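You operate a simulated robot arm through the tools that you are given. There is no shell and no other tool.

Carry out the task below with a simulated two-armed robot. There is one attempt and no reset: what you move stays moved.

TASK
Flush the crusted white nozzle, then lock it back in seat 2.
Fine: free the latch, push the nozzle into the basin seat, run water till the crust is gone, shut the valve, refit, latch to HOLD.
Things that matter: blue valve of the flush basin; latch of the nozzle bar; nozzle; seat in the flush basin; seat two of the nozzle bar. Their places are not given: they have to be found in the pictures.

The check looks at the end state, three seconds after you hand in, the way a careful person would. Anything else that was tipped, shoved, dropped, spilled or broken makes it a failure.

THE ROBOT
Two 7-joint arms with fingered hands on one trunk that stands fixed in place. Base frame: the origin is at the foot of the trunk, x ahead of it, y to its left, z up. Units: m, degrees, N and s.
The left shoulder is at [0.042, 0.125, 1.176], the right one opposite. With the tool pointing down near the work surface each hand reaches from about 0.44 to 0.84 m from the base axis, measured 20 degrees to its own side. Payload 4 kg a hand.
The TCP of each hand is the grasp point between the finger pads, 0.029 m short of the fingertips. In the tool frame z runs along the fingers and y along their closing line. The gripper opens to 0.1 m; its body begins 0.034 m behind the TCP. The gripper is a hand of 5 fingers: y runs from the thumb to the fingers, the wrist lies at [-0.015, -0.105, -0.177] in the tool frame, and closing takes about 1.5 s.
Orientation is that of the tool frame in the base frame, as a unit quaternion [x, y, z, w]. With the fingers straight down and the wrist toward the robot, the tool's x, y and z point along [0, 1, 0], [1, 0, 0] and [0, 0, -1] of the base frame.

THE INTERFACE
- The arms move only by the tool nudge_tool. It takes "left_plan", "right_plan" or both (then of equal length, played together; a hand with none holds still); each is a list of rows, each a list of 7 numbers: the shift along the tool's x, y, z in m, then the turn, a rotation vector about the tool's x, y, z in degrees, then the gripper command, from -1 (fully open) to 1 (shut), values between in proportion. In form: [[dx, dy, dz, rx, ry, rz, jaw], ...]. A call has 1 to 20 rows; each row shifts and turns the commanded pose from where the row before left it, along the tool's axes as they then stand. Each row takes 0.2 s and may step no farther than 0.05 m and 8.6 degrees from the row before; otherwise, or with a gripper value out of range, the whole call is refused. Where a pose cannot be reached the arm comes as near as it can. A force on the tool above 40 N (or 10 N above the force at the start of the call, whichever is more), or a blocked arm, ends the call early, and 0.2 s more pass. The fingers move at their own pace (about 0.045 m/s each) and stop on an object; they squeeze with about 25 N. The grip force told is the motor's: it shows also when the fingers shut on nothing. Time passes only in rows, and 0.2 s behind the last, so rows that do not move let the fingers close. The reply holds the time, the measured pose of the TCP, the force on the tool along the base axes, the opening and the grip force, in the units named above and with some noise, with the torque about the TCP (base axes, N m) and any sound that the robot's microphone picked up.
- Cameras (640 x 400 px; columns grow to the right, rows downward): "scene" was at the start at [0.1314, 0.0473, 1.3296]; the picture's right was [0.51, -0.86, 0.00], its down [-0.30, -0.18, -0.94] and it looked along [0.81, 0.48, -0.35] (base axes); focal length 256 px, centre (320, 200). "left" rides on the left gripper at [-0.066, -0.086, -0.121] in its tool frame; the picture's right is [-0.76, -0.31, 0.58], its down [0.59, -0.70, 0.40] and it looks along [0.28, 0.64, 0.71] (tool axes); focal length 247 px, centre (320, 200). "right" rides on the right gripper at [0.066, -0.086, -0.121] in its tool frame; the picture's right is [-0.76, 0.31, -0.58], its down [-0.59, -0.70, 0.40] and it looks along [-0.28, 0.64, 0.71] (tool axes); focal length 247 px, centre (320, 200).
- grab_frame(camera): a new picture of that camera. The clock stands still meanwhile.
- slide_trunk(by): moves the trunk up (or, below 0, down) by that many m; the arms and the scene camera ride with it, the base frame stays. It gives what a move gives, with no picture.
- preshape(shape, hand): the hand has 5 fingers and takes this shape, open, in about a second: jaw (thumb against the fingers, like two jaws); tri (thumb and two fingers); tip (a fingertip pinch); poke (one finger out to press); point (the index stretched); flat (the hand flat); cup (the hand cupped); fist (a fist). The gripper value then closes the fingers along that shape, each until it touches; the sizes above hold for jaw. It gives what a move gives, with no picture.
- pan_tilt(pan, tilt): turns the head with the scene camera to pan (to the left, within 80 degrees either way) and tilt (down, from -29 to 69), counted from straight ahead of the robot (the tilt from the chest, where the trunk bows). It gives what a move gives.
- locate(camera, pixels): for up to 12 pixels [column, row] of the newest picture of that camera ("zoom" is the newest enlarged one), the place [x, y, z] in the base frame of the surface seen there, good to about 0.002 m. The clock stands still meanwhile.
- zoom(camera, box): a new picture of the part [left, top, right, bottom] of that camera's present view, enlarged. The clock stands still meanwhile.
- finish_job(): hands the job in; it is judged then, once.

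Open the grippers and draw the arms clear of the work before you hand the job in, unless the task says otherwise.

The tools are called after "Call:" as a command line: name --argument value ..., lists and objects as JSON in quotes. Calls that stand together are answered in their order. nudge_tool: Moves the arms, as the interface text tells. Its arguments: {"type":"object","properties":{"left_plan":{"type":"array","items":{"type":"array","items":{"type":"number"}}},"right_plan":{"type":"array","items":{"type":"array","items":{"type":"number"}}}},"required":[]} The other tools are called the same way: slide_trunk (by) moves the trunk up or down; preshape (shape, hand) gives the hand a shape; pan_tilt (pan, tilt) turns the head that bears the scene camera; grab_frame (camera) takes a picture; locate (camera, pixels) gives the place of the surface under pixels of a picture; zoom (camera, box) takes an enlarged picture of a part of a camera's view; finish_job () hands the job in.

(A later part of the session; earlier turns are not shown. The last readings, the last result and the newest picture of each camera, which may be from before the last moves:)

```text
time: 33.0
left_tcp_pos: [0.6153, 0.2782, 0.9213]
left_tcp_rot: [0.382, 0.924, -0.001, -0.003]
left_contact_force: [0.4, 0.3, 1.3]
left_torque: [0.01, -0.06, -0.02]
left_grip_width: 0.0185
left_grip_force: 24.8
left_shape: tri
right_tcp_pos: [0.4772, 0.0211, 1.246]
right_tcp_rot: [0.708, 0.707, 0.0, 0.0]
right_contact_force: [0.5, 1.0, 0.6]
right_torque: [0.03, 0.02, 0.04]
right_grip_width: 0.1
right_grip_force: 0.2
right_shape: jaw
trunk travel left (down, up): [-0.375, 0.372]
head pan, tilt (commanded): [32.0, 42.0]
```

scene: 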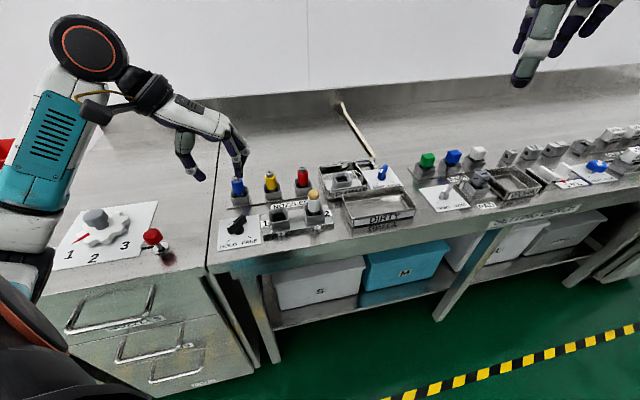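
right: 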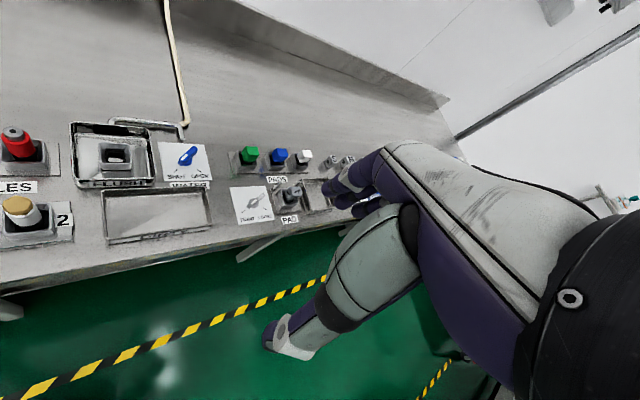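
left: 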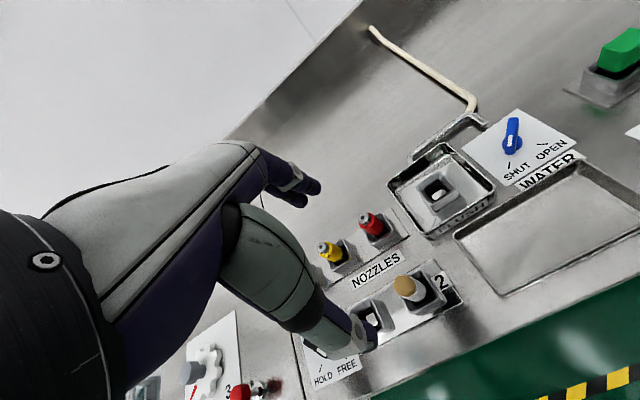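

Force is now about 1 N. I open the fingers to about 0.045 (staying clear of the basin walls) and check the nozzle stays.

Call:
nudge_tool --left_plan '[[0, 0, 0, 0, 0, 0, 0.5], [0, 0, 0, 0, 0, 0, 0.3], [0, 0, 0, 0, 0, 0, 0.1], [0, 0, 0, 0, 0, 0, 0.1]]'

Call:
zoom --camera "left" --box '[240, 150, 440, 330]'

Call:
zoom --camera "scene" --box '[310, 120, 390, 200]'

```text
time: 34.0
left_tcp_pos: [0.6157, 0.2794, 0.9228]
left_tcp_rot: [0.382, 0.924, 0.0, 0.0]
left_contact_force: [0.2, 0.9, 0.4]
left_torque: [-0.01, -0.01, -0.04]
left_grip_width: 0.0447
left_grip_force: 0.0
left_shape: tri
right_tcp_pos: [0.4769, 0.0211, 1.2453]
right_tcp_rot: [0.707, 0.707, -0.001, 0.0]
right_contact_force: [0.4, 0.3, -0.2]
right_torque: [-0.04, 0.02, 0.01]
right_grip_width: 0.0997
right_grip_force: 0.0
right_shape: jaw
trunk travel left (down, up): [-0.375, 0.372]
head pan, tilt (commanded): [32.0, 42.0]
```

```text
2.22 times, centred on (340, 240) of left
```

zoom: 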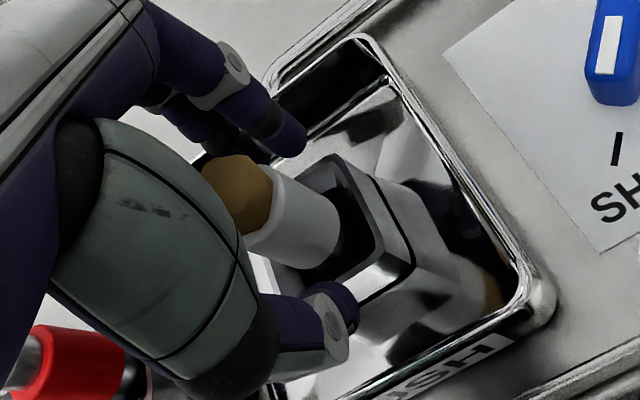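

```text
5.00 times, centred on (350, 160) of scene
```

zoom: 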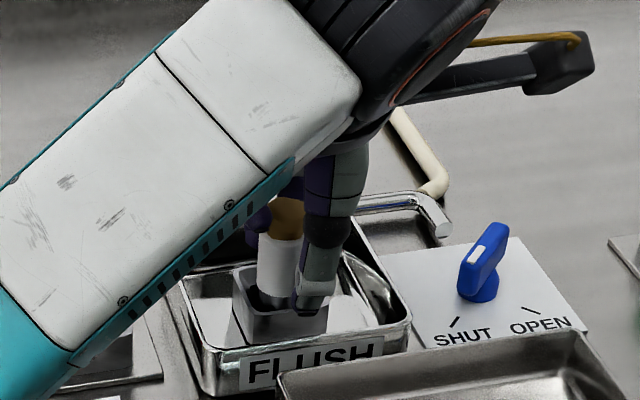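

The nozzle stands upright in the basin seat on its own. I raise straight up, opening a bit once clear.

Call:
nudge_tool --left_plan '[[0, 0, -0.02, 0, 0, 0, 0.1], [0, 0, -0.03, 0, 0, 0, 0.1], [0, 0, -0.04, 0, 0, 0, 0.1], [0, 0, -0.04, 0, 0, 0, 0.1], [0, 0, 0, 0, 0, 0, 0.1]]'

Call:
zoom --camera "left" --box '[300, 200, 460, 340]'

Call:
zoom --camera "scene" --box '[310, 120, 420, 220]'

```text
time: 35.1
left_tcp_pos: [0.6159, 0.2808, 1.054]
left_tcp_rot: [0.383, 0.924, 0.0, -0.001]
left_contact_force: [-1.3, -0.4, -0.4]
left_torque: [0.06, 0.03, 0.01]
left_grip_width: 0.0447
left_grip_force: 0.0
left_shape: tri
right_tcp_pos: [0.4774, 0.0215, 1.2454]
right_tcp_rot: [0.707, 0.707, 0.0, 0.0]
right_contact_force: [-0.2, -0.1, 0.0]
right_torque: [0.02, 0.0, 0.0]
right_grip_width: 0.0999
right_grip_force: 0.1
right_shape: jaw
trunk travel left (down, up): [-0.375, 0.372]
head pan, tilt (commanded): [32.0, 42.0]
```

```text
2.86 times, centred on (380, 270) of left
```

zoom: 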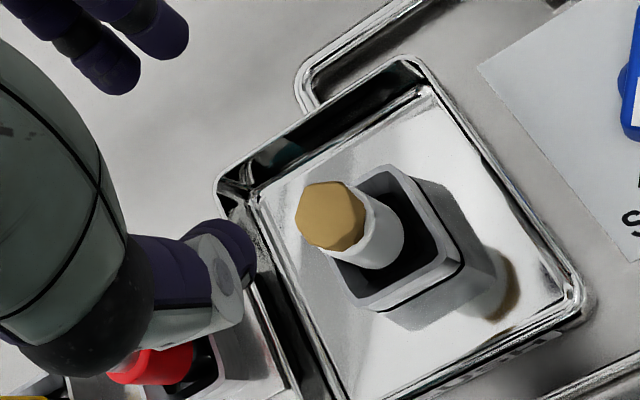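

```text
4.00 times, centred on (365, 170) of scene
```

zoom: 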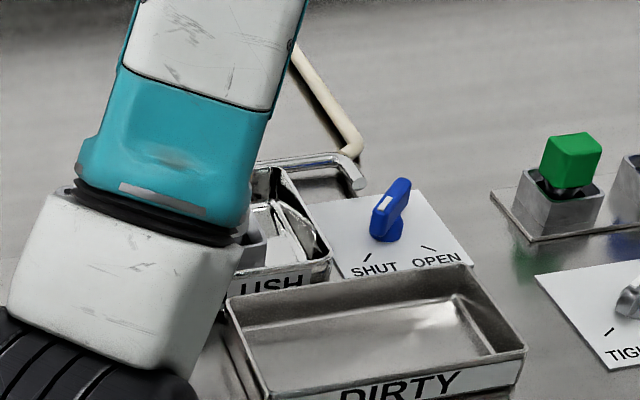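

The nozzle stands in the basin seat. I measure its crust top height against the rim to check it is fully seated (in the bar it stood 0.051 above the rim).

Call:
zoom --camera "left" --box '[360, 240, 440, 310]'

Call:
locate --camera "zoom" --pixels '[[220, 170], [180, 170], [260, 165], [215, 130], [225, 210], [330, 210], [340, 130], [420, 250], [400, 240], [300, 310], [270, 290]]'

```text
5.71 times, centred on (400, 275) of left
```

zoom: 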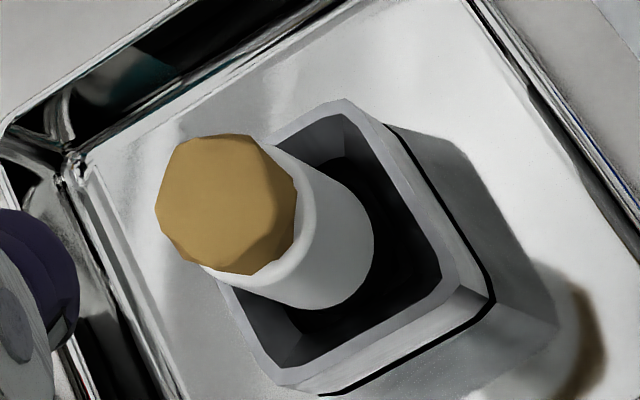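

```text
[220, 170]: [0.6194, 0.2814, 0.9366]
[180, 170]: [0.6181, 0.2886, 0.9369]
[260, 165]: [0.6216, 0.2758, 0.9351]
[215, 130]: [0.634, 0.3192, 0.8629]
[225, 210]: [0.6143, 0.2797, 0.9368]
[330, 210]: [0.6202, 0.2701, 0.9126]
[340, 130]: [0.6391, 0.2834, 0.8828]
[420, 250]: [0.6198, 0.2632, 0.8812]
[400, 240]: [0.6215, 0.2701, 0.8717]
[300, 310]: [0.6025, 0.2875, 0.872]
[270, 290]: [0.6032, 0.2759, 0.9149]
```

Crust top is 0.0516 above the basin rim, the same as in the bar, so it is fully seated. Next is the valve; I measure the DIRTY tray's back edge near it and the tap end for finger clearance.

Call:
zoom --camera "scene" --box '[350, 150, 420, 210]'

Call:
grab_frame --camera "right"

```text
6.67 times, centred on (385, 180) of scene
```

zoom: 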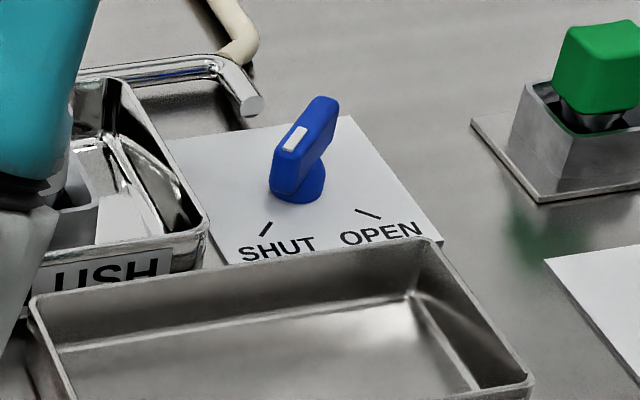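

```text
taken
```

right: 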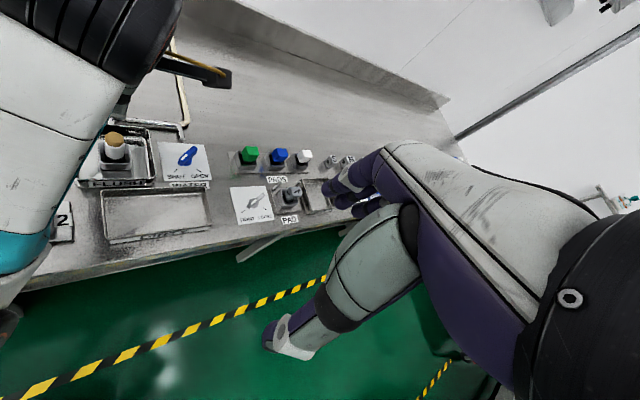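

I locate the tray's back rim, the tap end and the lever in this zoom.

Call:
locate --camera "zoom" --pixels '[[432, 240], [425, 238], [350, 258], [200, 280], [530, 378], [252, 105], [240, 85], [297, 140], [290, 160], [330, 100], [203, 225], [297, 195]]'

Call:
locate --camera "right" --pixels '[[116, 138], [188, 152], [181, 163], [195, 147], [115, 148]]'

```text
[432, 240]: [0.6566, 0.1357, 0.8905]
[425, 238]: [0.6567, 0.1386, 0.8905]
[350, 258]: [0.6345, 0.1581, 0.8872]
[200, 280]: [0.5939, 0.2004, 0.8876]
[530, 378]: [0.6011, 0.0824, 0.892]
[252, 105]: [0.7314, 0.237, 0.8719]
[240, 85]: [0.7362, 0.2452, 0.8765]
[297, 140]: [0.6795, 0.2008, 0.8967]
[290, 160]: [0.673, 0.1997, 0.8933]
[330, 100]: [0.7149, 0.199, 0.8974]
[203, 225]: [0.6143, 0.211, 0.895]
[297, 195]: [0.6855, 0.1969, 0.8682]
```

```text
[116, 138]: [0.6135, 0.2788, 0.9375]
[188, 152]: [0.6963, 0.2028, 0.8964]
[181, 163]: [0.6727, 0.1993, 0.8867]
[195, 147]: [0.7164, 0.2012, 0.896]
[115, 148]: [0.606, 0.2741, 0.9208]
```

The tray rim is 0.07 from the valve axis (0.6945,0.2012) and the tap end is clear too. I move the hand over the valve at height and turn it to yaw -90°.

Call:
nudge_tool --left_plan '[[-0.028, 0, 0, 0, 0, 0, 0.1], [-0.028, 0, 0, 0, 0, 0, 0.1], [-0.028, 0, 0, 0, 0, 0, 0.1], [-0.028, -0.0007, 0, 0, 0, 0, 0.1], [0, 0, 0, 0, 0, 8, 0.1], [0, 0, 0, 0, 0, 8, 0.1], [0, 0, 0, 0, 0, 8, 0.1], [0, 0, 0, 0, 0, 8, 0.1], [0, 0, 0, 0, 0, 8, 0.1], [0, 0, 0, 0, 0, 8, 0.1], [0, 0, 0, 0, 0, 8, 0.1], [0, 0, 0, 0, 0, 8, 0.1], [0, 0, 0, 0, 0, 8, 0.1], [0, 0, 0, 0, 0, 8, 0.1], [0, 0, 0, 0, 0, 8, 0.1], [0, 0, 0, 0, 0, 0, 0.1]]'

Call:
nudge_tool --left_plan '[[0, 0, 0, 0, 0, 8, 0.1], [0, 0, 0, 0, 0, 8, 0.1], [0, 0, 0, 0, 0, 8, 0.1], [0, 0, 0, 0, 0, 8, 0.1], [0, 0, 0, 0, 0, 8, 0.1], [0, 0, 0, 0, 0, 7, 0.1], [0, 0, 0, 0, 0, 0, 0.1], [0, 0, 0, 0, 0, 0, 0.1]]'

Call:
grab_frame --camera "left"

Call:
grab_frame --camera "scene"

```text
time: 38.5
left_tcp_pos: [0.6939, 0.1995, 1.053]
left_tcp_rot: [0.917, 0.398, 0.0, 0.0]
left_contact_force: [0.3, -0.2, 0.0]
left_torque: [0.02, 0.0, -0.02]
left_grip_width: 0.0447
left_grip_force: 0.1
left_shape: tri
right_tcp_pos: [0.4766, 0.021, 1.2456]
right_tcp_rot: [0.707, 0.707, 0.0, 0.001]
right_contact_force: [0.7, 0.0, -0.1]
right_torque: [0.03, 0.01, 0.03]
right_grip_width: 0.1001
right_grip_force: 0.0
right_shape: jaw
trunk travel left (down, up): [-0.375, 0.372]
head pan, tilt (commanded): [32.0, 42.0]
```

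```text
time: 40.4
left_tcp_pos: [0.6779, 0.2012, 1.0504]
left_tcp_rot: [1.0, 0.001, 0.0, -0.001]
left_contact_force: [-0.2, 0.1, -0.2]
left_torque: [0.01, 0.0, 0.0]
left_grip_width: 0.0449
left_grip_force: 0.1
left_shape: tri
left hand out of reach, approached as far as the arm can: row 5, 6
right_tcp_pos: [0.4776, 0.0214, 1.2455]
right_tcp_rot: [0.707, 0.707, 0.0, 0.0]
right_contact_force: [-0.5, 0.1, 0.0]
right_torque: [0.01, -0.03, -0.03]
right_grip_width: 0.0999
right_grip_force: 0.0
right_shape: jaw
trunk travel left (down, up): [-0.375, 0.372]
head pan, tilt (commanded): [32.0, 42.0]
```

```text
taken
```

left: 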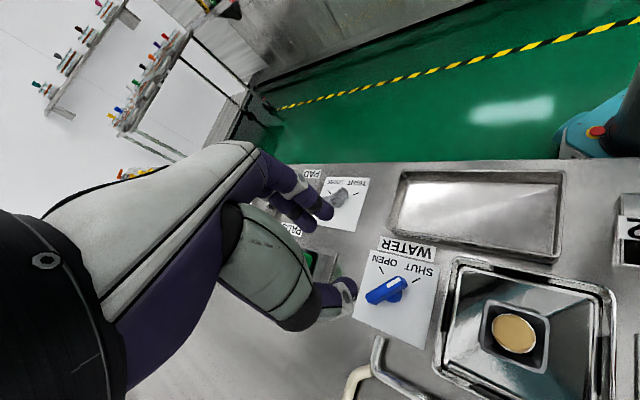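

```text
taken
```

scene: 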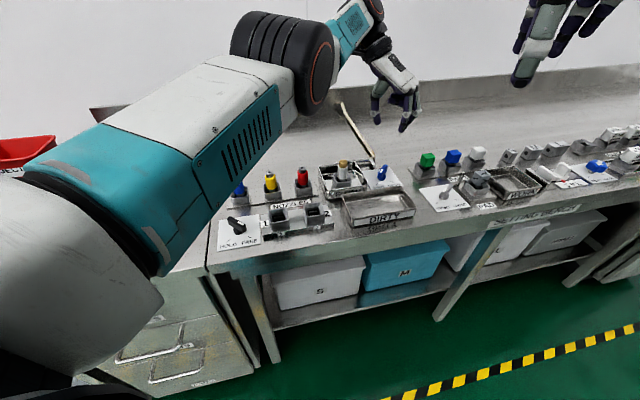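

At yaw -90° the arm is just out of reach (x 0.678). I tilt the hand 12° about its closing line so the wrist comes nearer to the robot, while the pinch plane stays across the lever.

Call:
nudge_tool --left_plan '[[0, 0, 0, 0, 6, 0, 0.1], [0, 0, 0, 0, 6, 0, 0.1], [0, 0, 0, 0, 0, 0, 0.1], [0, 0, 0, 0, 0, 0, 0.1]]'

Call:
grab_frame --camera "left"

```text
time: 41.4
left_tcp_pos: [0.7126, 0.2068, 1.0529]
left_tcp_rot: [0.995, -0.001, 0.104, 0.001]
left_contact_force: [-0.2, 0.9, 0.3]
left_torque: [-0.05, 0.01, 0.0]
left_grip_width: 0.0446
left_grip_force: 0.0
left_shape: tri
left hand out of reach, approached as far as the arm can: row 1, 2
right_tcp_pos: [0.4774, 0.0217, 1.2451]
right_tcp_rot: [0.707, 0.707, 0.0, 0.0]
right_contact_force: [0.2, 0.5, 0.1]
right_torque: [-0.01, 0.0, -0.02]
right_grip_width: 0.0999
right_grip_force: 0.0
right_shape: jaw
trunk travel left (down, up): [-0.375, 0.372]
head pan, tilt (commanded): [32.0, 42.0]
```

```text
taken
```

left: 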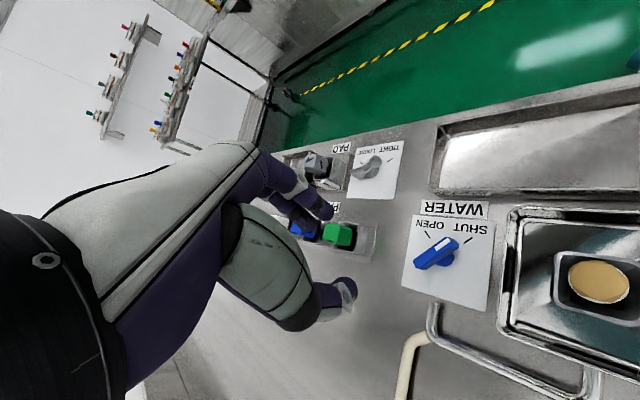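

The tilt is in (12°), but the position shifted to x 0.7126, so I bring it back over the valve and re-measure.

Call:
nudge_tool --left_plan '[[-0.0205, 0.0056, -0.0044, 0, 0, 0, 0.1], [0, 0, 0, 0, 0, 0, 0.1], [0, 0, 0, 0, 0, 0, 0.1]]'

```text
time: 42.1
left_tcp_pos: [0.7115, 0.2042, 1.0552]
left_tcp_rot: [0.995, 0.0, 0.104, 0.0]
left_contact_force: [-0.1, 0.6, 0.6]
left_torque: [0.02, 0.01, 0.0]
left_grip_width: 0.0449
left_grip_force: 0.0
left_shape: tri
left hand out of reach, approached as far as the arm can: row 1
right_tcp_pos: [0.4772, 0.0197, 1.244]
right_tcp_rot: [0.707, 0.707, 0.0, 0.0]
right_contact_force: [0.8, 0.1, 0.6]
right_torque: [-0.01, -0.04, -0.01]
right_grip_width: 0.0996
right_grip_force: 0.1
right_shape: jaw
trunk travel left (down, up): [-0.375, 0.372]
head pan, tilt (commanded): [32.0, 42.0]
```

It still reports out of reach, so the command must lie farther out. I pull it further back toward the robot and watch.

Call:
nudge_tool --left_plan '[[-0.02, 0, -0.004, 0, 0, 0, 0.1], [0, 0, 0, 0, 0, 0, 0.1]]'

```text
time: 42.8
left_tcp_pos: [0.7123, 0.2042, 1.0569]
left_tcp_rot: [0.995, -0.001, 0.104, 0.0]
left_contact_force: [0.0, -0.6, -0.2]
left_torque: [0.02, 0.01, 0.01]
left_grip_width: 0.0448
left_grip_force: 0.1
left_shape: tri
left hand out of reach, approached as far as the arm can: row 1
right_tcp_pos: [0.4773, 0.0208, 1.2454]
right_tcp_rot: [0.706, 0.708, -0.001, -0.001]
right_contact_force: [-0.3, 0.0, -0.1]
right_torque: [-0.03, -0.02, 0.02]
right_grip_width: 0.0999
right_grip_force: 0.1
right_shape: jaw
trunk travel left (down, up): [-0.375, 0.372]
head pan, tilt (commanded): [32.0, 42.0]
```

The arm seems stuck straight at its reach limit. I undo the tilt at this safe height and see whether it follows again.

Call:
nudge_tool --left_plan '[[0, 0, 0, 0, -6, 0, 0.1], [0, 0, 0, 0, -6, 0, 0.1], [0, 0, 0, 0, 0, 0, 0.1]]'

```text
time: 43.5
left_tcp_pos: [0.6774, 0.207, 1.05]
left_tcp_rot: [1.0, 0.0, -0.001, 0.001]
left_contact_force: [0.3, 0.5, -0.6]
left_torque: [0.0, 0.02, 0.01]
left_grip_width: 0.0448
left_grip_force: 0.0
left_shape: tri
left hand out of reach, approached as far as the arm can: row 1, 2
right_tcp_pos: [0.4775, 0.0214, 1.2462]
right_tcp_rot: [0.707, 0.707, -0.001, 0.0]
right_contact_force: [0.7, 0.1, 0.0]
right_torque: [0.0, 0.01, 0.04]
right_grip_width: 0.0999
right_grip_force: 0.0
right_shape: jaw
trunk travel left (down, up): [-0.375, 0.372]
head pan, tilt (commanded): [32.0, 42.0]
```

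Still held at the same wrist place. I turn back counter-clockwise to about yaw -66°, which was reachable before.

Call:
nudge_tool --left_plan '[[0, 0, 0, 0, 0, -8, 0.1], [0, 0, 0, 0, 0, -8, 0.1], [0, 0, 0, 0, 0, -8, 0.1], [0, 0, 0, 0, 0, 0, 0.1], [0, 0, 0, 0, 0, 0, 0.1]]'

Call:
grab_frame --camera "scene"

```text
time: 44.8
left_tcp_pos: [0.7194, 0.2146, 1.0527]
left_tcp_rot: [0.978, 0.208, -0.001, 0.0]
left_contact_force: [0.0, -0.1, 0.3]
left_torque: [-0.02, 0.01, 0.03]
left_grip_width: 0.0451
left_grip_force: 0.0
left_shape: tri
left hand out of reach, approached as far as the arm can: row 1, 2, 3
right_tcp_pos: [0.4778, 0.0213, 1.2449]
right_tcp_rot: [0.707, 0.707, 0.0, 0.0]
right_contact_force: [0.0, 0.4, -0.5]
right_torque: [-0.01, -0.01, -0.01]
right_grip_width: 0.0995
right_grip_force: 0.0
right_shape: jaw
trunk travel left (down, up): [-0.375, 0.372]
head pan, tilt (commanded): [32.0, 42.0]
```

```text
taken
```

scene: 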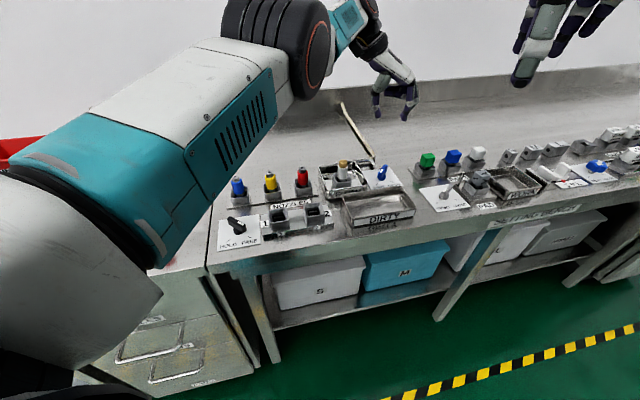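

The wrist stays frozen at about (0.663,0.306,1.23), so the elbow is at its straight limit. I command up and inward, away from everything, to bend it again.

Call:
nudge_tool --left_plan '[[0, 0, -0.03, 0, 0, 0, 0.1], [0, 0, -0.03, 0, 0, 0, 0.1], [0, -0.03, -0.02, 0, 0, 0, 0.1], [0, -0.03, 0, 0, 0, 0, 0.1], [0, 0, 0, 0, 0, 0, 0.1]]'

```text
time: 46.0
left_tcp_pos: [0.694, 0.2703, 1.1331]
left_tcp_rot: [0.978, 0.208, -0.001, 0.0]
left_contact_force: [-0.2, 0.5, -0.2]
left_torque: [0.0, 0.01, -0.01]
left_grip_width: 0.0451
left_grip_force: 0.0
left_shape: tri
left hand out of reach, approached as far as the arm can: row 2, 4
right_tcp_pos: [0.4769, 0.0207, 1.2455]
right_tcp_rot: [0.707, 0.708, 0.001, 0.0]
right_contact_force: [0.0, -0.1, -1.8]
right_torque: [0.01, -0.01, 0.01]
right_grip_width: 0.1
right_grip_force: 0.0
right_shape: jaw
trunk travel left (down, up): [-0.375, 0.372]
head pan, tilt (commanded): [32.0, 42.0]
```

The arm follows again (now at (0.694,0.270,1.133)). I move it inward toward the robot to get well inside the reach.

Call:
nudge_tool --left_plan '[[-0.0274, -0.0122, 0, 0, 0, 0, 0.1], [-0.0274, -0.0122, 0, 0, 0, 0, 0.1], [-0.0274, -0.0122, 0, 0, 0, 0, 0.1], [0, 0, 0, 0, 0, 0, 0.1]]'

```text
time: 47.0
left_tcp_pos: [0.6823, 0.295, 1.1535]
left_tcp_rot: [0.978, 0.208, -0.001, 0.001]
left_contact_force: [-0.5, 0.7, 0.3]
left_torque: [0.01, -0.01, -0.03]
left_grip_width: 0.045
left_grip_force: 0.0
left_shape: tri
left hand out of reach, approached as far as the arm can: row 1, 2, 3
right_tcp_pos: [0.4776, 0.0207, 1.2451]
right_tcp_rot: [0.707, 0.707, 0.0, 0.0]
right_contact_force: [0.5, 0.8, -0.4]
right_torque: [0.01, 0.0, -0.01]
right_grip_width: 0.0999
right_grip_force: 0.1
right_shape: jaw
trunk travel left (down, up): [-0.375, 0.372]
head pan, tilt (commanded): [32.0, 42.0]
```

It only slid along its reach sphere. I look at the arm's posture in the scene view before choosing the next motion.

Call:
pan_tilt --pan 45 --tilt 15

Call:
grab_frame --camera "scene"

Call:
grab_frame --camera "right"

```text
time: 47.9
left_tcp_pos: [0.6816, 0.2938, 1.1519]
left_tcp_rot: [0.978, 0.208, 0.0, -0.001]
left_contact_force: [1.4, 0.4, -0.1]
left_torque: [-0.02, 0.02, 0.02]
left_grip_width: 0.0449
left_grip_force: 0.1
left_shape: tri
right_tcp_pos: [0.4772, 0.0208, 1.2457]
right_tcp_rot: [0.707, 0.707, 0.001, 0.0]
right_contact_force: [-0.5, -0.2, 0.4]
right_torque: [0.02, 0.0, 0.01]
right_grip_width: 0.0998
right_grip_force: 0.0
right_shape: jaw
trunk travel left (down, up): [-0.375, 0.372]
head pan, tilt (commanded): [45.0, 15.0]
```

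```text
taken
```

scene: 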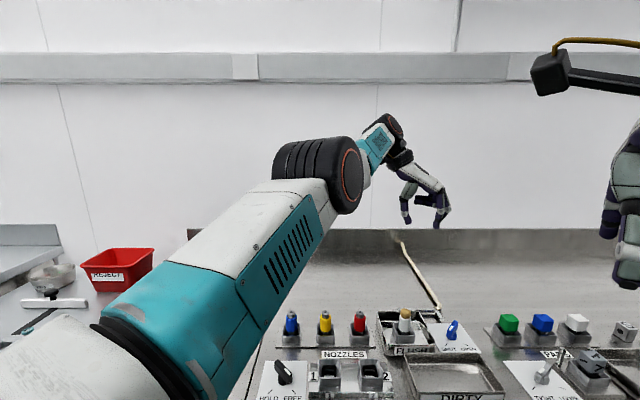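

```text
taken
```

right: 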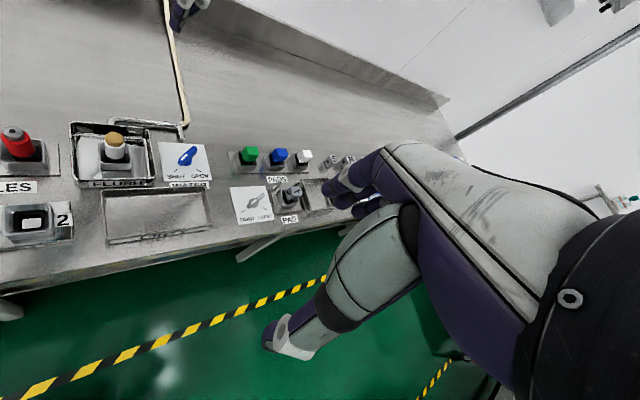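

The arm is stretched nearly straight. I try small upward steps mixed with inward ones (free air) to bend the elbow.

Call:
nudge_tool --left_plan '[[0, 0, -0.02, 0, 0, 0, 0.1], [-0.0091, -0.0041, -0.01, 0, 0, 0, 0.1], [-0.0091, -0.0041, -0.01, 0, 0, 0, 0.1], [-0.0091, -0.0041, -0.01, 0, 0, 0, 0.1], [0, 0, 0, 0, 0, 0, 0.1]]'

```text
time: 49.1
left_tcp_pos: [0.6474, 0.2965, 1.2009]
left_tcp_rot: [0.978, 0.208, -0.002, -0.001]
left_contact_force: [0.0, 0.9, -0.1]
left_torque: [-0.05, -0.07, 0.02]
left_grip_width: 0.0448
left_grip_force: 0.0
left_shape: tri
left hand out of reach, approached as far as the arm can: row 1
right_tcp_pos: [0.4767, 0.0199, 1.2458]
right_tcp_rot: [0.707, 0.707, 0.0, 0.0]
right_contact_force: [-0.1, -0.2, 0.9]
right_torque: [0.05, 0.01, 0.01]
right_grip_width: 0.1
right_grip_force: 0.0
right_shape: jaw
trunk travel left (down, up): [-0.375, 0.372]
head pan, tilt (commanded): [45.0, 15.0]
```

The elbow is free again (rows 2–4 obeyed). I move further inward, then set a 15° tilt about the closing line before going back to the valve.

Call:
nudge_tool --left_plan '[[-0.0228, -0.0102, 0, 0, 0, 0, 0.1], [-0.0228, -0.0102, 0, 0, 0, 0, 0.1], [0, 0, 0, 0, 7.5, 0, 0.1], [0, 0, 0, 0, 7.5, 0, 0.1], [0, 0, 0, 0, 0, 0, 0.1]]'

```text
time: 50.3
left_tcp_pos: [0.5987, 0.2953, 1.1998]
left_tcp_rot: [0.97, 0.206, 0.128, -0.027]
left_contact_force: [-0.2, -0.2, -0.1]
left_torque: [-0.03, 0.01, 0.03]
left_grip_width: 0.0447
left_grip_force: 0.1
left_shape: tri
right_tcp_pos: [0.4774, 0.0209, 1.2451]
right_tcp_rot: [0.707, 0.707, 0.0, 0.0]
right_contact_force: [-0.7, 0.3, -0.2]
right_torque: [-0.05, 0.02, -0.01]
right_grip_width: 0.0999
right_grip_force: 0.0
right_shape: jaw
trunk travel left (down, up): [-0.375, 0.372]
head pan, tilt (commanded): [45.0, 15.0]
```

The tilt is set: tool axes x=(0.88,0.39,0.26), y=(0.41,-0.91,0), z=(0.24,0.11,-0.97). I move to above the valve at z≈1.03 and then turn about the vertical to yaw -90°.

Call:
nudge_tool --left_plan '[[-0.0001, 0.0247, 0.0352, 0, 0, 0, 0.1], [-0.0001, 0.0247, 0.0352, 0, 0, 0, 0.1], [-0.0001, 0.0247, 0.0352, 0, 0, 0, 0.1], [-0.0001, 0.0247, 0.0352, 0, 0, 0, 0.1], [-0.0001, 0.0245, 0.0352, 0, 0, 0, 0.1], [0, 0, 0, -2.07, 0, 7.73, 0.1], [0, 0, 0, -2.07, 0, 7.73, 0.1], [0, 0, 0, -2.07, 0, 7.73, 0.1], [0, 0, 0, 0, 0, 0, 0.1]]'

Call:
pan_tilt --pan 25 --tilt 38

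Call:
grab_frame --camera "left"

Call:
grab_frame --camera "scene"

```text
time: 52.3
left_tcp_pos: [0.6898, 0.201, 1.0308]
left_tcp_rot: [0.991, -0.001, 0.131, 0.0]
left_contact_force: [-0.8, 0.1, -0.2]
left_torque: [0.03, 0.0, -0.01]
left_grip_width: 0.045
left_grip_force: 0.0
left_shape: tri
right_tcp_pos: [0.4769, 0.0213, 1.246]
right_tcp_rot: [0.707, 0.707, 0.0, 0.0]
right_contact_force: [0.0, -0.2, 0.2]
right_torque: [0.03, -0.01, 0.0]
right_grip_width: 0.1
right_grip_force: 0.0
right_shape: jaw
trunk travel left (down, up): [-0.375, 0.372]
head pan, tilt (commanded): [45.0, 15.0]
```

```text
time: 53.1
left_tcp_pos: [0.69, 0.2011, 1.0309]
left_tcp_rot: [0.991, 0.0, 0.13, -0.001]
left_contact_force: [-0.1, 1.5, 0.7]
left_torque: [-0.02, 0.0, 0.02]
left_grip_width: 0.0448
left_grip_force: 0.0
left_shape: tri
right_tcp_pos: [0.4772, 0.0217, 1.245]
right_tcp_rot: [0.707, 0.707, 0.0, 0.0]
right_contact_force: [-0.6, -0.7, -0.6]
right_torque: [-0.02, -0.02, -0.01]
right_grip_width: 0.1001
right_grip_force: 0.1
right_shape: jaw
trunk travel left (down, up): [-0.375, 0.372]
head pan, tilt (commanded): [25.0, 38.0]
```

```text
taken
```

left: 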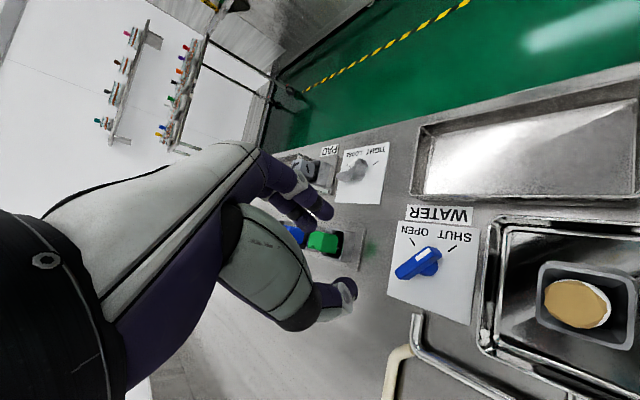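

```text
taken
```

scene: 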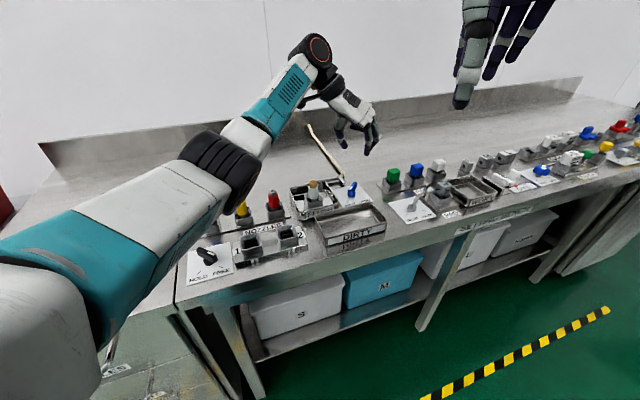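

The hand is over the valve at yaw -90° with tilt, within reach. I lower vertically 0.08 and look.

Call:
nudge_tool --left_plan '[[-0.0069, 0, 0.0258, 0, 0, 0, 0.15], [-0.0069, 0, 0.0258, 0, 0, 0, 0.15], [-0.0069, 0, 0.0258, 0, 0, 0, 0.15], [0, 0, 0, 0, 0, 0, 0.15]]'

Call:
zoom --camera "left" --box '[240, 150, 480, 340]'

Call:
zoom --camera "scene" --box '[290, 110, 410, 220]'

```text
time: 54.1
left_tcp_pos: [0.6901, 0.202, 0.9501]
left_tcp_rot: [0.992, -0.001, 0.13, 0.0]
left_contact_force: [1.0, -0.1, -0.7]
left_torque: [-0.01, -0.02, -0.02]
left_grip_width: 0.043
left_grip_force: 0.0
left_shape: tri
right_tcp_pos: [0.4774, 0.0219, 1.2455]
right_tcp_rot: [0.707, 0.707, 0.0, -0.001]
right_contact_force: [-0.8, 0.4, -0.2]
right_torque: [0.04, -0.03, 0.04]
right_grip_width: 0.0999
right_grip_force: 0.0
right_shape: jaw
trunk travel left (down, up): [-0.375, 0.372]
head pan, tilt (commanded): [25.0, 38.0]
```

```text
2.11 times, centred on (360, 245) of left
```

zoom: 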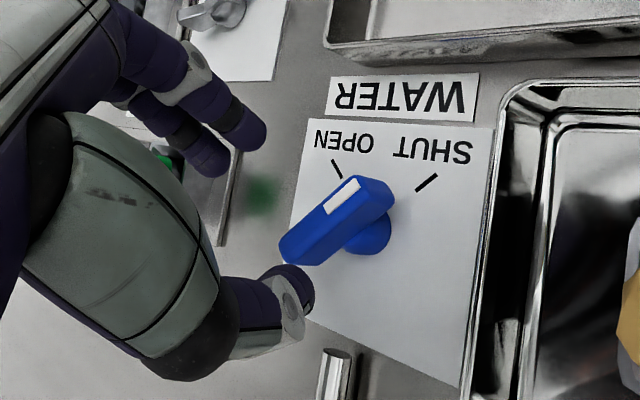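

```text
3.64 times, centred on (350, 165) of scene
```

zoom: 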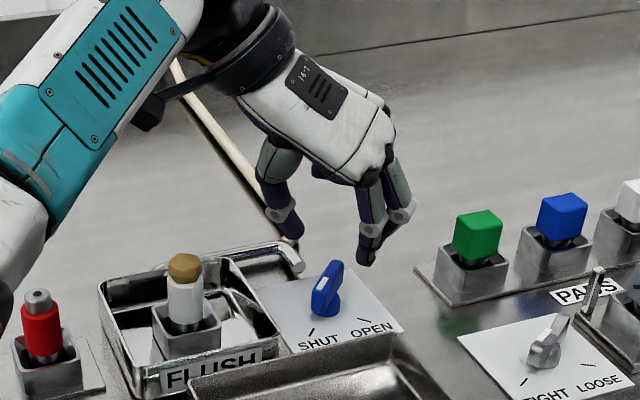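

I check the lever's place with the left camera at this close range, using lever top points.

Call:
zoom --camera "left" --box '[320, 210, 410, 280]'

Call:
locate --camera "left" --pixels '[[368, 253], [360, 254], [370, 243]]'

```text
5.71 times, centred on (365, 245) of left
```

zoom: 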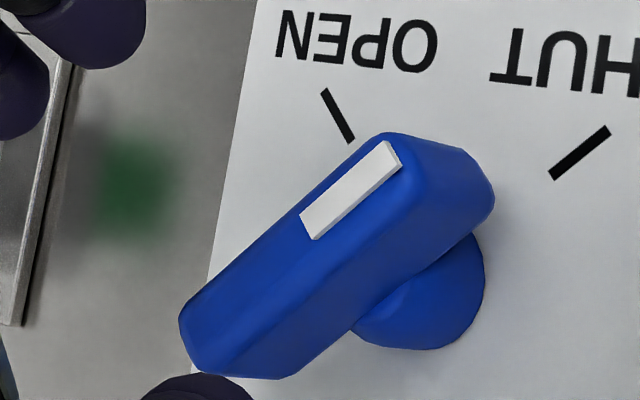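

```text
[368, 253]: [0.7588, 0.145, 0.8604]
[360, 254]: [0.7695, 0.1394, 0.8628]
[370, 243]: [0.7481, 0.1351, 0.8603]
```

In this zoom the lever's top face runs from (205,330) to (400,150), its centre at about (302,240) ≈ left pixel (362,252), close to the projected (359,254). I confirm with locate.

Call:
locate --camera "zoom" --pixels '[[302, 240], [395, 155], [210, 325], [350, 190], [260, 280], [330, 270], [420, 310], [325, 90], [350, 138], [608, 128], [553, 178]]'

```text
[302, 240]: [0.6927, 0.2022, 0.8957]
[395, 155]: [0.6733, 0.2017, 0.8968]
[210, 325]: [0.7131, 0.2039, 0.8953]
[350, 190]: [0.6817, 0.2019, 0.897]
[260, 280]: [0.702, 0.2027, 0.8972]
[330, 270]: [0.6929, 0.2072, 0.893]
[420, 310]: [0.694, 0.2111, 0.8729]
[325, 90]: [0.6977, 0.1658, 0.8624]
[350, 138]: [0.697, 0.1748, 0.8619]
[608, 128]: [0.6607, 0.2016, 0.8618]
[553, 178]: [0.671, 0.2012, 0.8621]
```

The lever centre is (0.693–0.695,0.202), which matches. I lower another 0.039 vertically to grip height.

Call:
nudge_tool --left_plan '[[-0.0034, 0, 0.0126, 0, 0, 0, 0.15], [-0.0034, 0, 0.0126, 0, 0, 0, 0.15], [-0.0033, 0, 0.0125, 0, 0, 0, 0.15], [0, 0, 0, 0, 0, 0, 0.15]]'

Call:
zoom --camera "left" --box '[240, 150, 480, 340]'

Call:
zoom --camera "scene" --box '[300, 130, 400, 220]'

```text
time: 55.1
left_tcp_pos: [0.6901, 0.2023, 0.9114]
left_tcp_rot: [0.991, 0.001, 0.131, 0.0]
left_contact_force: [-0.3, -0.4, 0.9]
left_torque: [0.02, -0.02, 0.01]
left_grip_width: 0.0429
left_grip_force: 0.0
left_shape: tri
right_tcp_pos: [0.477, 0.0223, 1.2456]
right_tcp_rot: [0.707, 0.707, 0.0, -0.001]
right_contact_force: [0.3, -0.3, -0.2]
right_torque: [-0.02, 0.04, -0.01]
right_grip_width: 0.0997
right_grip_force: 0.1
right_shape: jaw
trunk travel left (down, up): [-0.375, 0.372]
head pan, tilt (commanded): [25.0, 38.0]
```

```text
2.11 times, centred on (360, 245) of left
```

zoom: 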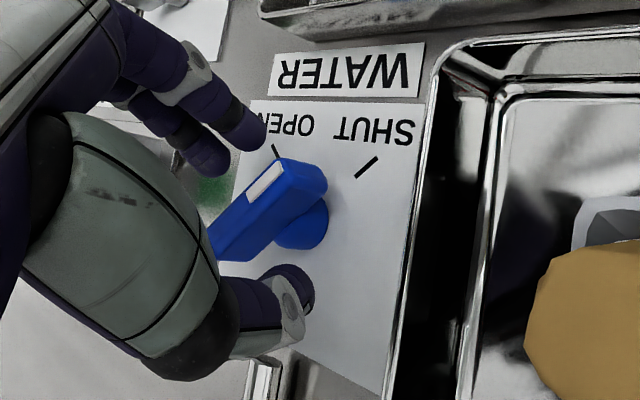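

```text
4.44 times, centred on (350, 175) of scene
```

zoom: 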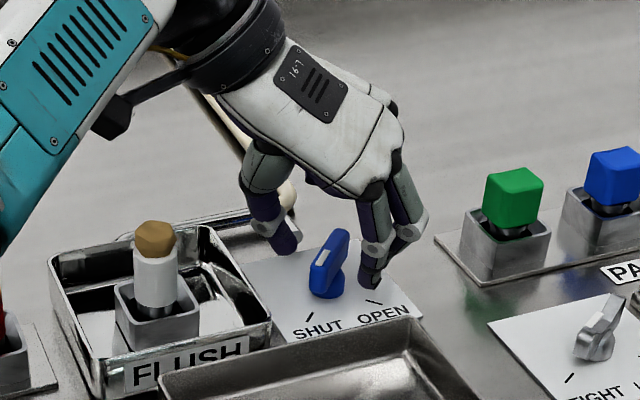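

The fingers straddle the blue lever freely. I close on it.

Call:
nudge_tool --left_plan '[[0, 0, 0, 0, 0, 0, 0.5], [0, 0, 0, 0, 0, 0, 0.8], [0, 0, 0, 0, 0, 0, 1], [0, 0, 0, 0, 0, 0, 1], [0, 0, 0, 0, 0, 0, 1]]'

Call:
zoom --camera "left" --box '[240, 150, 480, 340]'

Call:
zoom --camera "scene" --box '[300, 130, 400, 220]'

```text
time: 56.3
left_tcp_pos: [0.6896, 0.2021, 0.9106]
left_tcp_rot: [0.992, 0.0, 0.129, 0.0]
left_contact_force: [-0.3, -0.5, -2.0]
left_torque: [0.0, 0.03, -0.04]
left_grip_width: 0.0069
left_grip_force: 24.8
left_shape: tri
right_tcp_pos: [0.4772, 0.0204, 1.2456]
right_tcp_rot: [0.707, 0.707, 0.0, -0.001]
right_contact_force: [0.8, 0.2, -0.8]
right_torque: [0.0, 0.01, -0.01]
right_grip_width: 0.0998
right_grip_force: 0.1
right_shape: jaw
trunk travel left (down, up): [-0.375, 0.372]
head pan, tilt (commanded): [25.0, 38.0]
```

```text
2.11 times, centred on (360, 245) of left
```

zoom: 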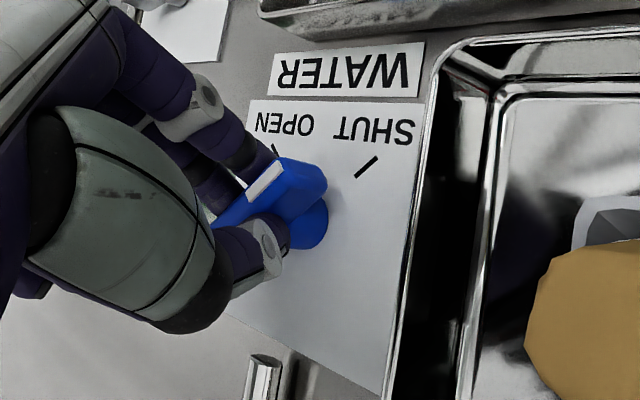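

```text
4.44 times, centred on (350, 175) of scene
```

zoom: 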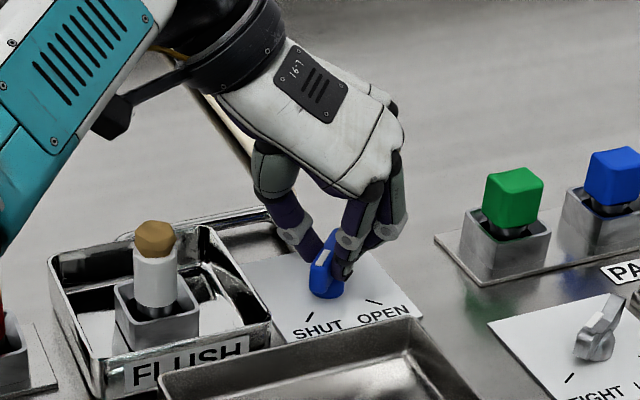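

The lever is gripped. I turn counter-clockwise about the vertical 24° as a first part.

Call:
nudge_tool --left_plan '[[0, 0.00065, 0, 2.07, 0, -7.73, 1], [0, 0.00065, 0, 2.07, 0, -7.73, 1], [0, 0.00065, 0, 2.07, 0, -7.73, 1], [0, 0, 0, 0, 0, 0, 1]]'

Call:
zoom --camera "scene" --box '[300, 130, 400, 220]'

```text
time: 57.3
left_tcp_pos: [0.6919, 0.1995, 0.9105]
left_tcp_rot: [0.97, 0.207, 0.127, -0.027]
left_contact_force: [2.0, -1.5, -2.5]
left_torque: [-0.05, -0.05, 0.0]
left_grip_width: 0.0067
left_grip_force: 25.2
left_shape: tri
right_tcp_pos: [0.4789, 0.0206, 1.2447]
right_tcp_rot: [0.707, 0.707, -0.001, 0.0]
right_contact_force: [-0.5, -0.5, -0.3]
right_torque: [-0.02, -0.01, -0.02]
right_grip_width: 0.0998
right_grip_force: 0.1
right_shape: jaw
trunk travel left (down, up): [-0.375, 0.372]
head pan, tilt (commanded): [25.0, 38.0]
```

```text
4.44 times, centred on (350, 175) of scene
```

zoom: 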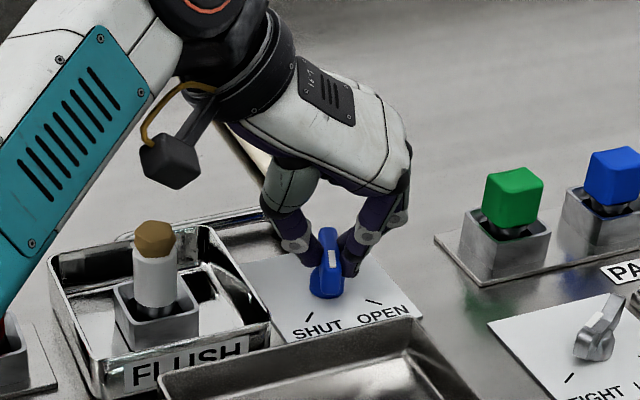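

The lever follows. I continue the turn by 64° toward OPEN.

Call:
nudge_tool --left_plan '[[0, 0.00065, 0, 2.07, 0, -7.73, 1], [0, 0.00065, 0, 2.07, 0, -7.73, 1], [0, 0.00065, 0, 2.07, 0, -7.73, 1], [0, 0.00065, 0, 2.07, 0, -7.73, 1], [0, 0.00065, 0, 2.07, 0, -7.73, 1], [0, 0.00065, 0, 2.07, 0, -7.73, 1], [0, 0.00065, 0, 2.07, 0, -7.73, 1], [0, 0.00065, 0, 2.07, 0, -7.73, 1], [0, 0, 0, 0, 0, 0, 1]]'

Call:
zoom --camera "scene" --box '[290, 130, 400, 220]'

Call:
zoom --camera "right" --box '[60, 90, 240, 210]'

Call:
zoom --camera "left" --box '[240, 150, 480, 340]'

```text
time: 59.3
left_tcp_pos: [0.694, 0.1948, 0.9105]
left_tcp_rot: [0.713, 0.689, 0.094, -0.09]
left_contact_force: [9.5, -1.0, -0.4]
left_torque: [0.0, -0.21, -0.06]
left_grip_width: 0.0071
left_grip_force: 25.4
left_shape: tri
right_tcp_pos: [0.4781, 0.0217, 1.2446]
right_tcp_rot: [0.707, 0.707, -0.001, -0.001]
right_contact_force: [-0.2, -0.5, 0.3]
right_torque: [0.01, 0.02, 0.01]
right_grip_width: 0.0994
right_grip_force: 0.0
right_shape: jaw
trunk travel left (down, up): [-0.375, 0.372]
head pan, tilt (commanded): [25.0, 38.0]
```

```text
4.44 times, centred on (345, 175) of scene
```

zoom: 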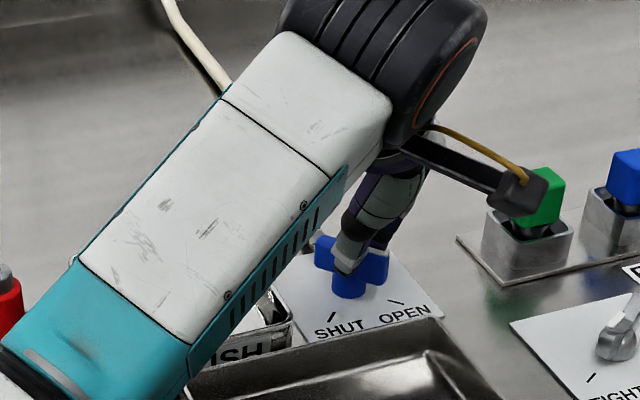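

```text
3.33 times, centred on (150, 150) of right
```

zoom: 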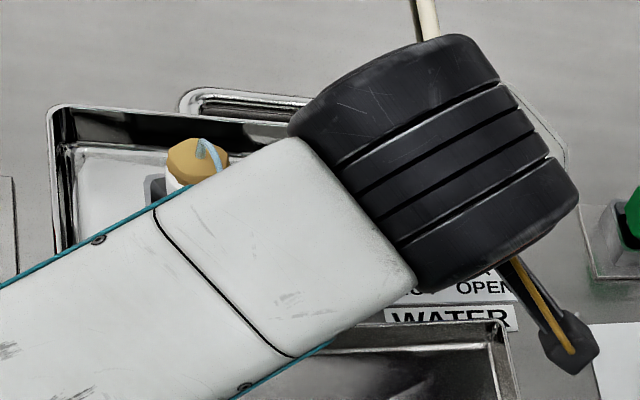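

```text
2.11 times, centred on (360, 245) of left
```

zoom: 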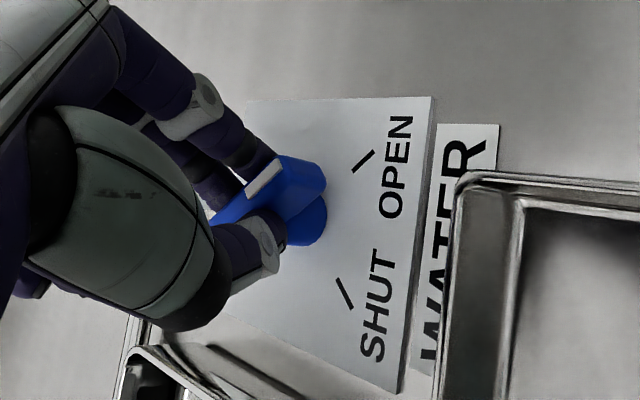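

Water is running: a light-blue jet shows at the crust in the right view at zoom (205,150). I hold the lever and wait about 2 s, then look again.

Call:
nudge_tool --left_plan '[[0, 0, 0, 0, 0, 0, 1], [0, 0, 0, 0, 0, 0, 1], [0, 0, 0, 0, 0, 0, 1], [0, 0, 0, 0, 0, 0, 1], [0, 0, 0, 0, 0, 0, 1], [0, 0, 0, 0, 0, 0, 1], [0, 0, 0, 0, 0, 0, 1], [0, 0, 0, 0, 0, 0, 1], [0, 0, 0, 0, 0, 0, 1]]'

Call:
zoom --camera "right" --box '[70, 110, 170, 180]'

```text
time: 61.3
left_tcp_pos: [0.694, 0.1949, 0.9103]
left_tcp_rot: [0.713, 0.689, 0.094, -0.091]
left_contact_force: [8.9, -0.9, 2.4]
left_torque: [0.0, -0.25, -0.03]
left_grip_width: 0.0068
left_grip_force: 25.0
left_shape: tri
right_tcp_pos: [0.4789, 0.0214, 1.2455]
right_tcp_rot: [0.707, 0.707, -0.001, 0.0]
right_contact_force: [0.4, 0.1, 1.0]
right_torque: [0.02, 0.03, -0.04]
right_grip_width: 0.0998
right_grip_force: 0.1
right_shape: jaw
trunk travel left (down, up): [-0.375, 0.372]
head pan, tilt (commanded): [25.0, 38.0]
```

```text
5.71 times, centred on (120, 145) of right
```

zoom: 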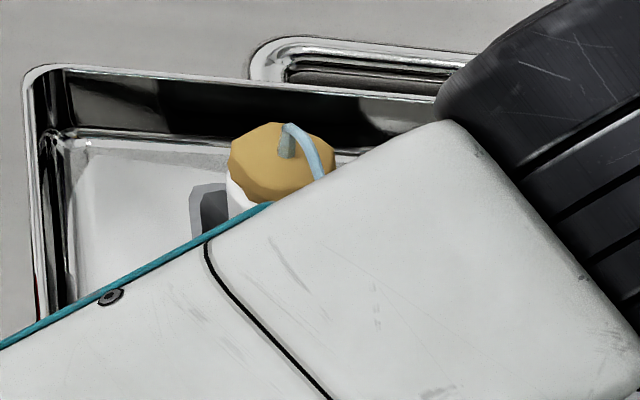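

The crust is still there with a small arc of water over it. I wait about 4 s more.

Call:
nudge_tool --left_plan '[[0, 0, 0, 0, 0, 0, 1], [0, 0, 0, 0, 0, 0, 1], [0, 0, 0, 0, 0, 0, 1], [0, 0, 0, 0, 0, 0, 1], [0, 0, 0, 0, 0, 0, 1], [0, 0, 0, 0, 0, 0, 1], [0, 0, 0, 0, 0, 0, 1], [0, 0, 0, 0, 0, 0, 1], [0, 0, 0, 0, 0, 0, 1], [0, 0, 0, 0, 0, 0, 1], [0, 0, 0, 0, 0, 0, 1], [0, 0, 0, 0, 0, 0, 1], [0, 0, 0, 0, 0, 0, 1], [0, 0, 0, 0, 0, 0, 1], [0, 0, 0, 0, 0, 0, 1]]'

Call:
zoom --camera "right" --box '[70, 110, 170, 180]'

```text
time: 64.5
left_tcp_pos: [0.6953, 0.194, 0.9106]
left_tcp_rot: [0.713, 0.689, 0.094, -0.091]
left_contact_force: [9.9, -0.3, 1.5]
left_torque: [0.01, -0.28, -0.05]
left_grip_width: 0.0069
left_grip_force: 24.7
left_shape: tri
right_tcp_pos: [0.4777, 0.0208, 1.245]
right_tcp_rot: [0.707, 0.707, 0.0, -0.001]
right_contact_force: [0.3, -0.4, -0.1]
right_torque: [-0.01, -0.01, 0.0]
right_grip_width: 0.0999
right_grip_force: 0.2
right_shape: jaw
trunk travel left (down, up): [-0.375, 0.372]
head pan, tilt (commanded): [25.0, 38.0]
```

```text
5.71 times, centred on (120, 145) of right
```

zoom: 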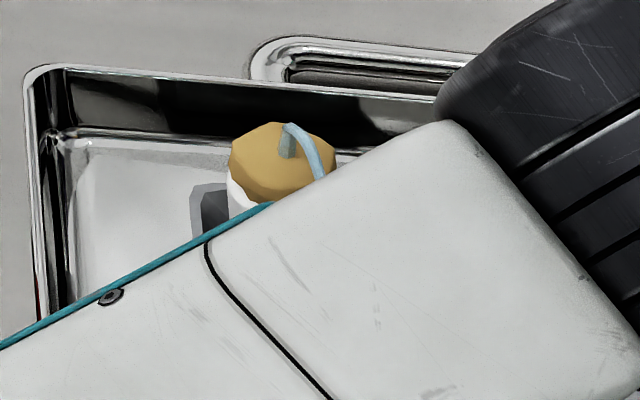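

No visible change yet; I keep waiting another 4 s with the valve open.

Call:
nudge_tool --left_plan '[[0, 0, 0, 0, 0, 0, 1], [0, 0, 0, 0, 0, 0, 1], [0, 0, 0, 0, 0, 0, 1], [0, 0, 0, 0, 0, 0, 1], [0, 0, 0, 0, 0, 0, 1], [0, 0, 0, 0, 0, 0, 1], [0, 0, 0, 0, 0, 0, 1], [0, 0, 0, 0, 0, 0, 1], [0, 0, 0, 0, 0, 0, 1], [0, 0, 0, 0, 0, 0, 1], [0, 0, 0, 0, 0, 0, 1], [0, 0, 0, 0, 0, 0, 1], [0, 0, 0, 0, 0, 0, 1], [0, 0, 0, 0, 0, 0, 1], [0, 0, 0, 0, 0, 0, 1], [0, 0, 0, 0, 0, 0, 1], [0, 0, 0, 0, 0, 0, 1], [0, 0, 0, 0, 0, 0, 1], [0, 0, 0, 0, 0, 0, 1], [0, 0, 0, 0, 0, 0, 1]]'

Call:
zoom --camera "right" --box '[70, 110, 170, 180]'

```text
time: 68.7
left_tcp_pos: [0.695, 0.1958, 0.9107]
left_tcp_rot: [0.713, 0.689, 0.094, -0.091]
left_contact_force: [10.7, 0.4, 2.0]
left_torque: [0.0, -0.29, -0.08]
left_grip_width: 0.0068
left_grip_force: 25.6
left_shape: tri
right_tcp_pos: [0.4793, 0.0209, 1.2445]
right_tcp_rot: [0.707, 0.707, -0.001, 0.0]
right_contact_force: [0.4, -0.4, -0.7]
right_torque: [0.01, 0.02, -0.04]
right_grip_width: 0.0997
right_grip_force: 0.0
right_shape: jaw
trunk travel left (down, up): [-0.375, 0.372]
head pan, tilt (commanded): [25.0, 38.0]
```

```text
5.71 times, centred on (120, 145) of right
```

zoom: 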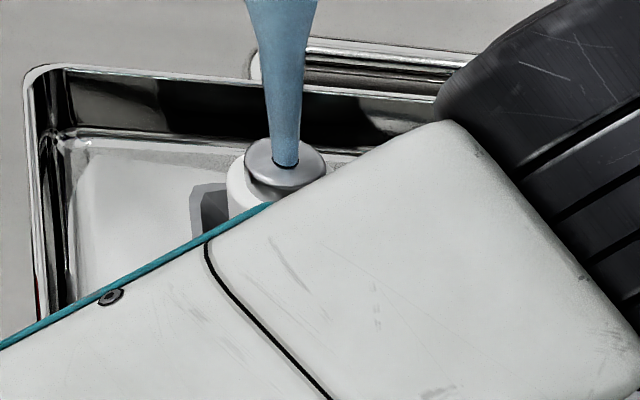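

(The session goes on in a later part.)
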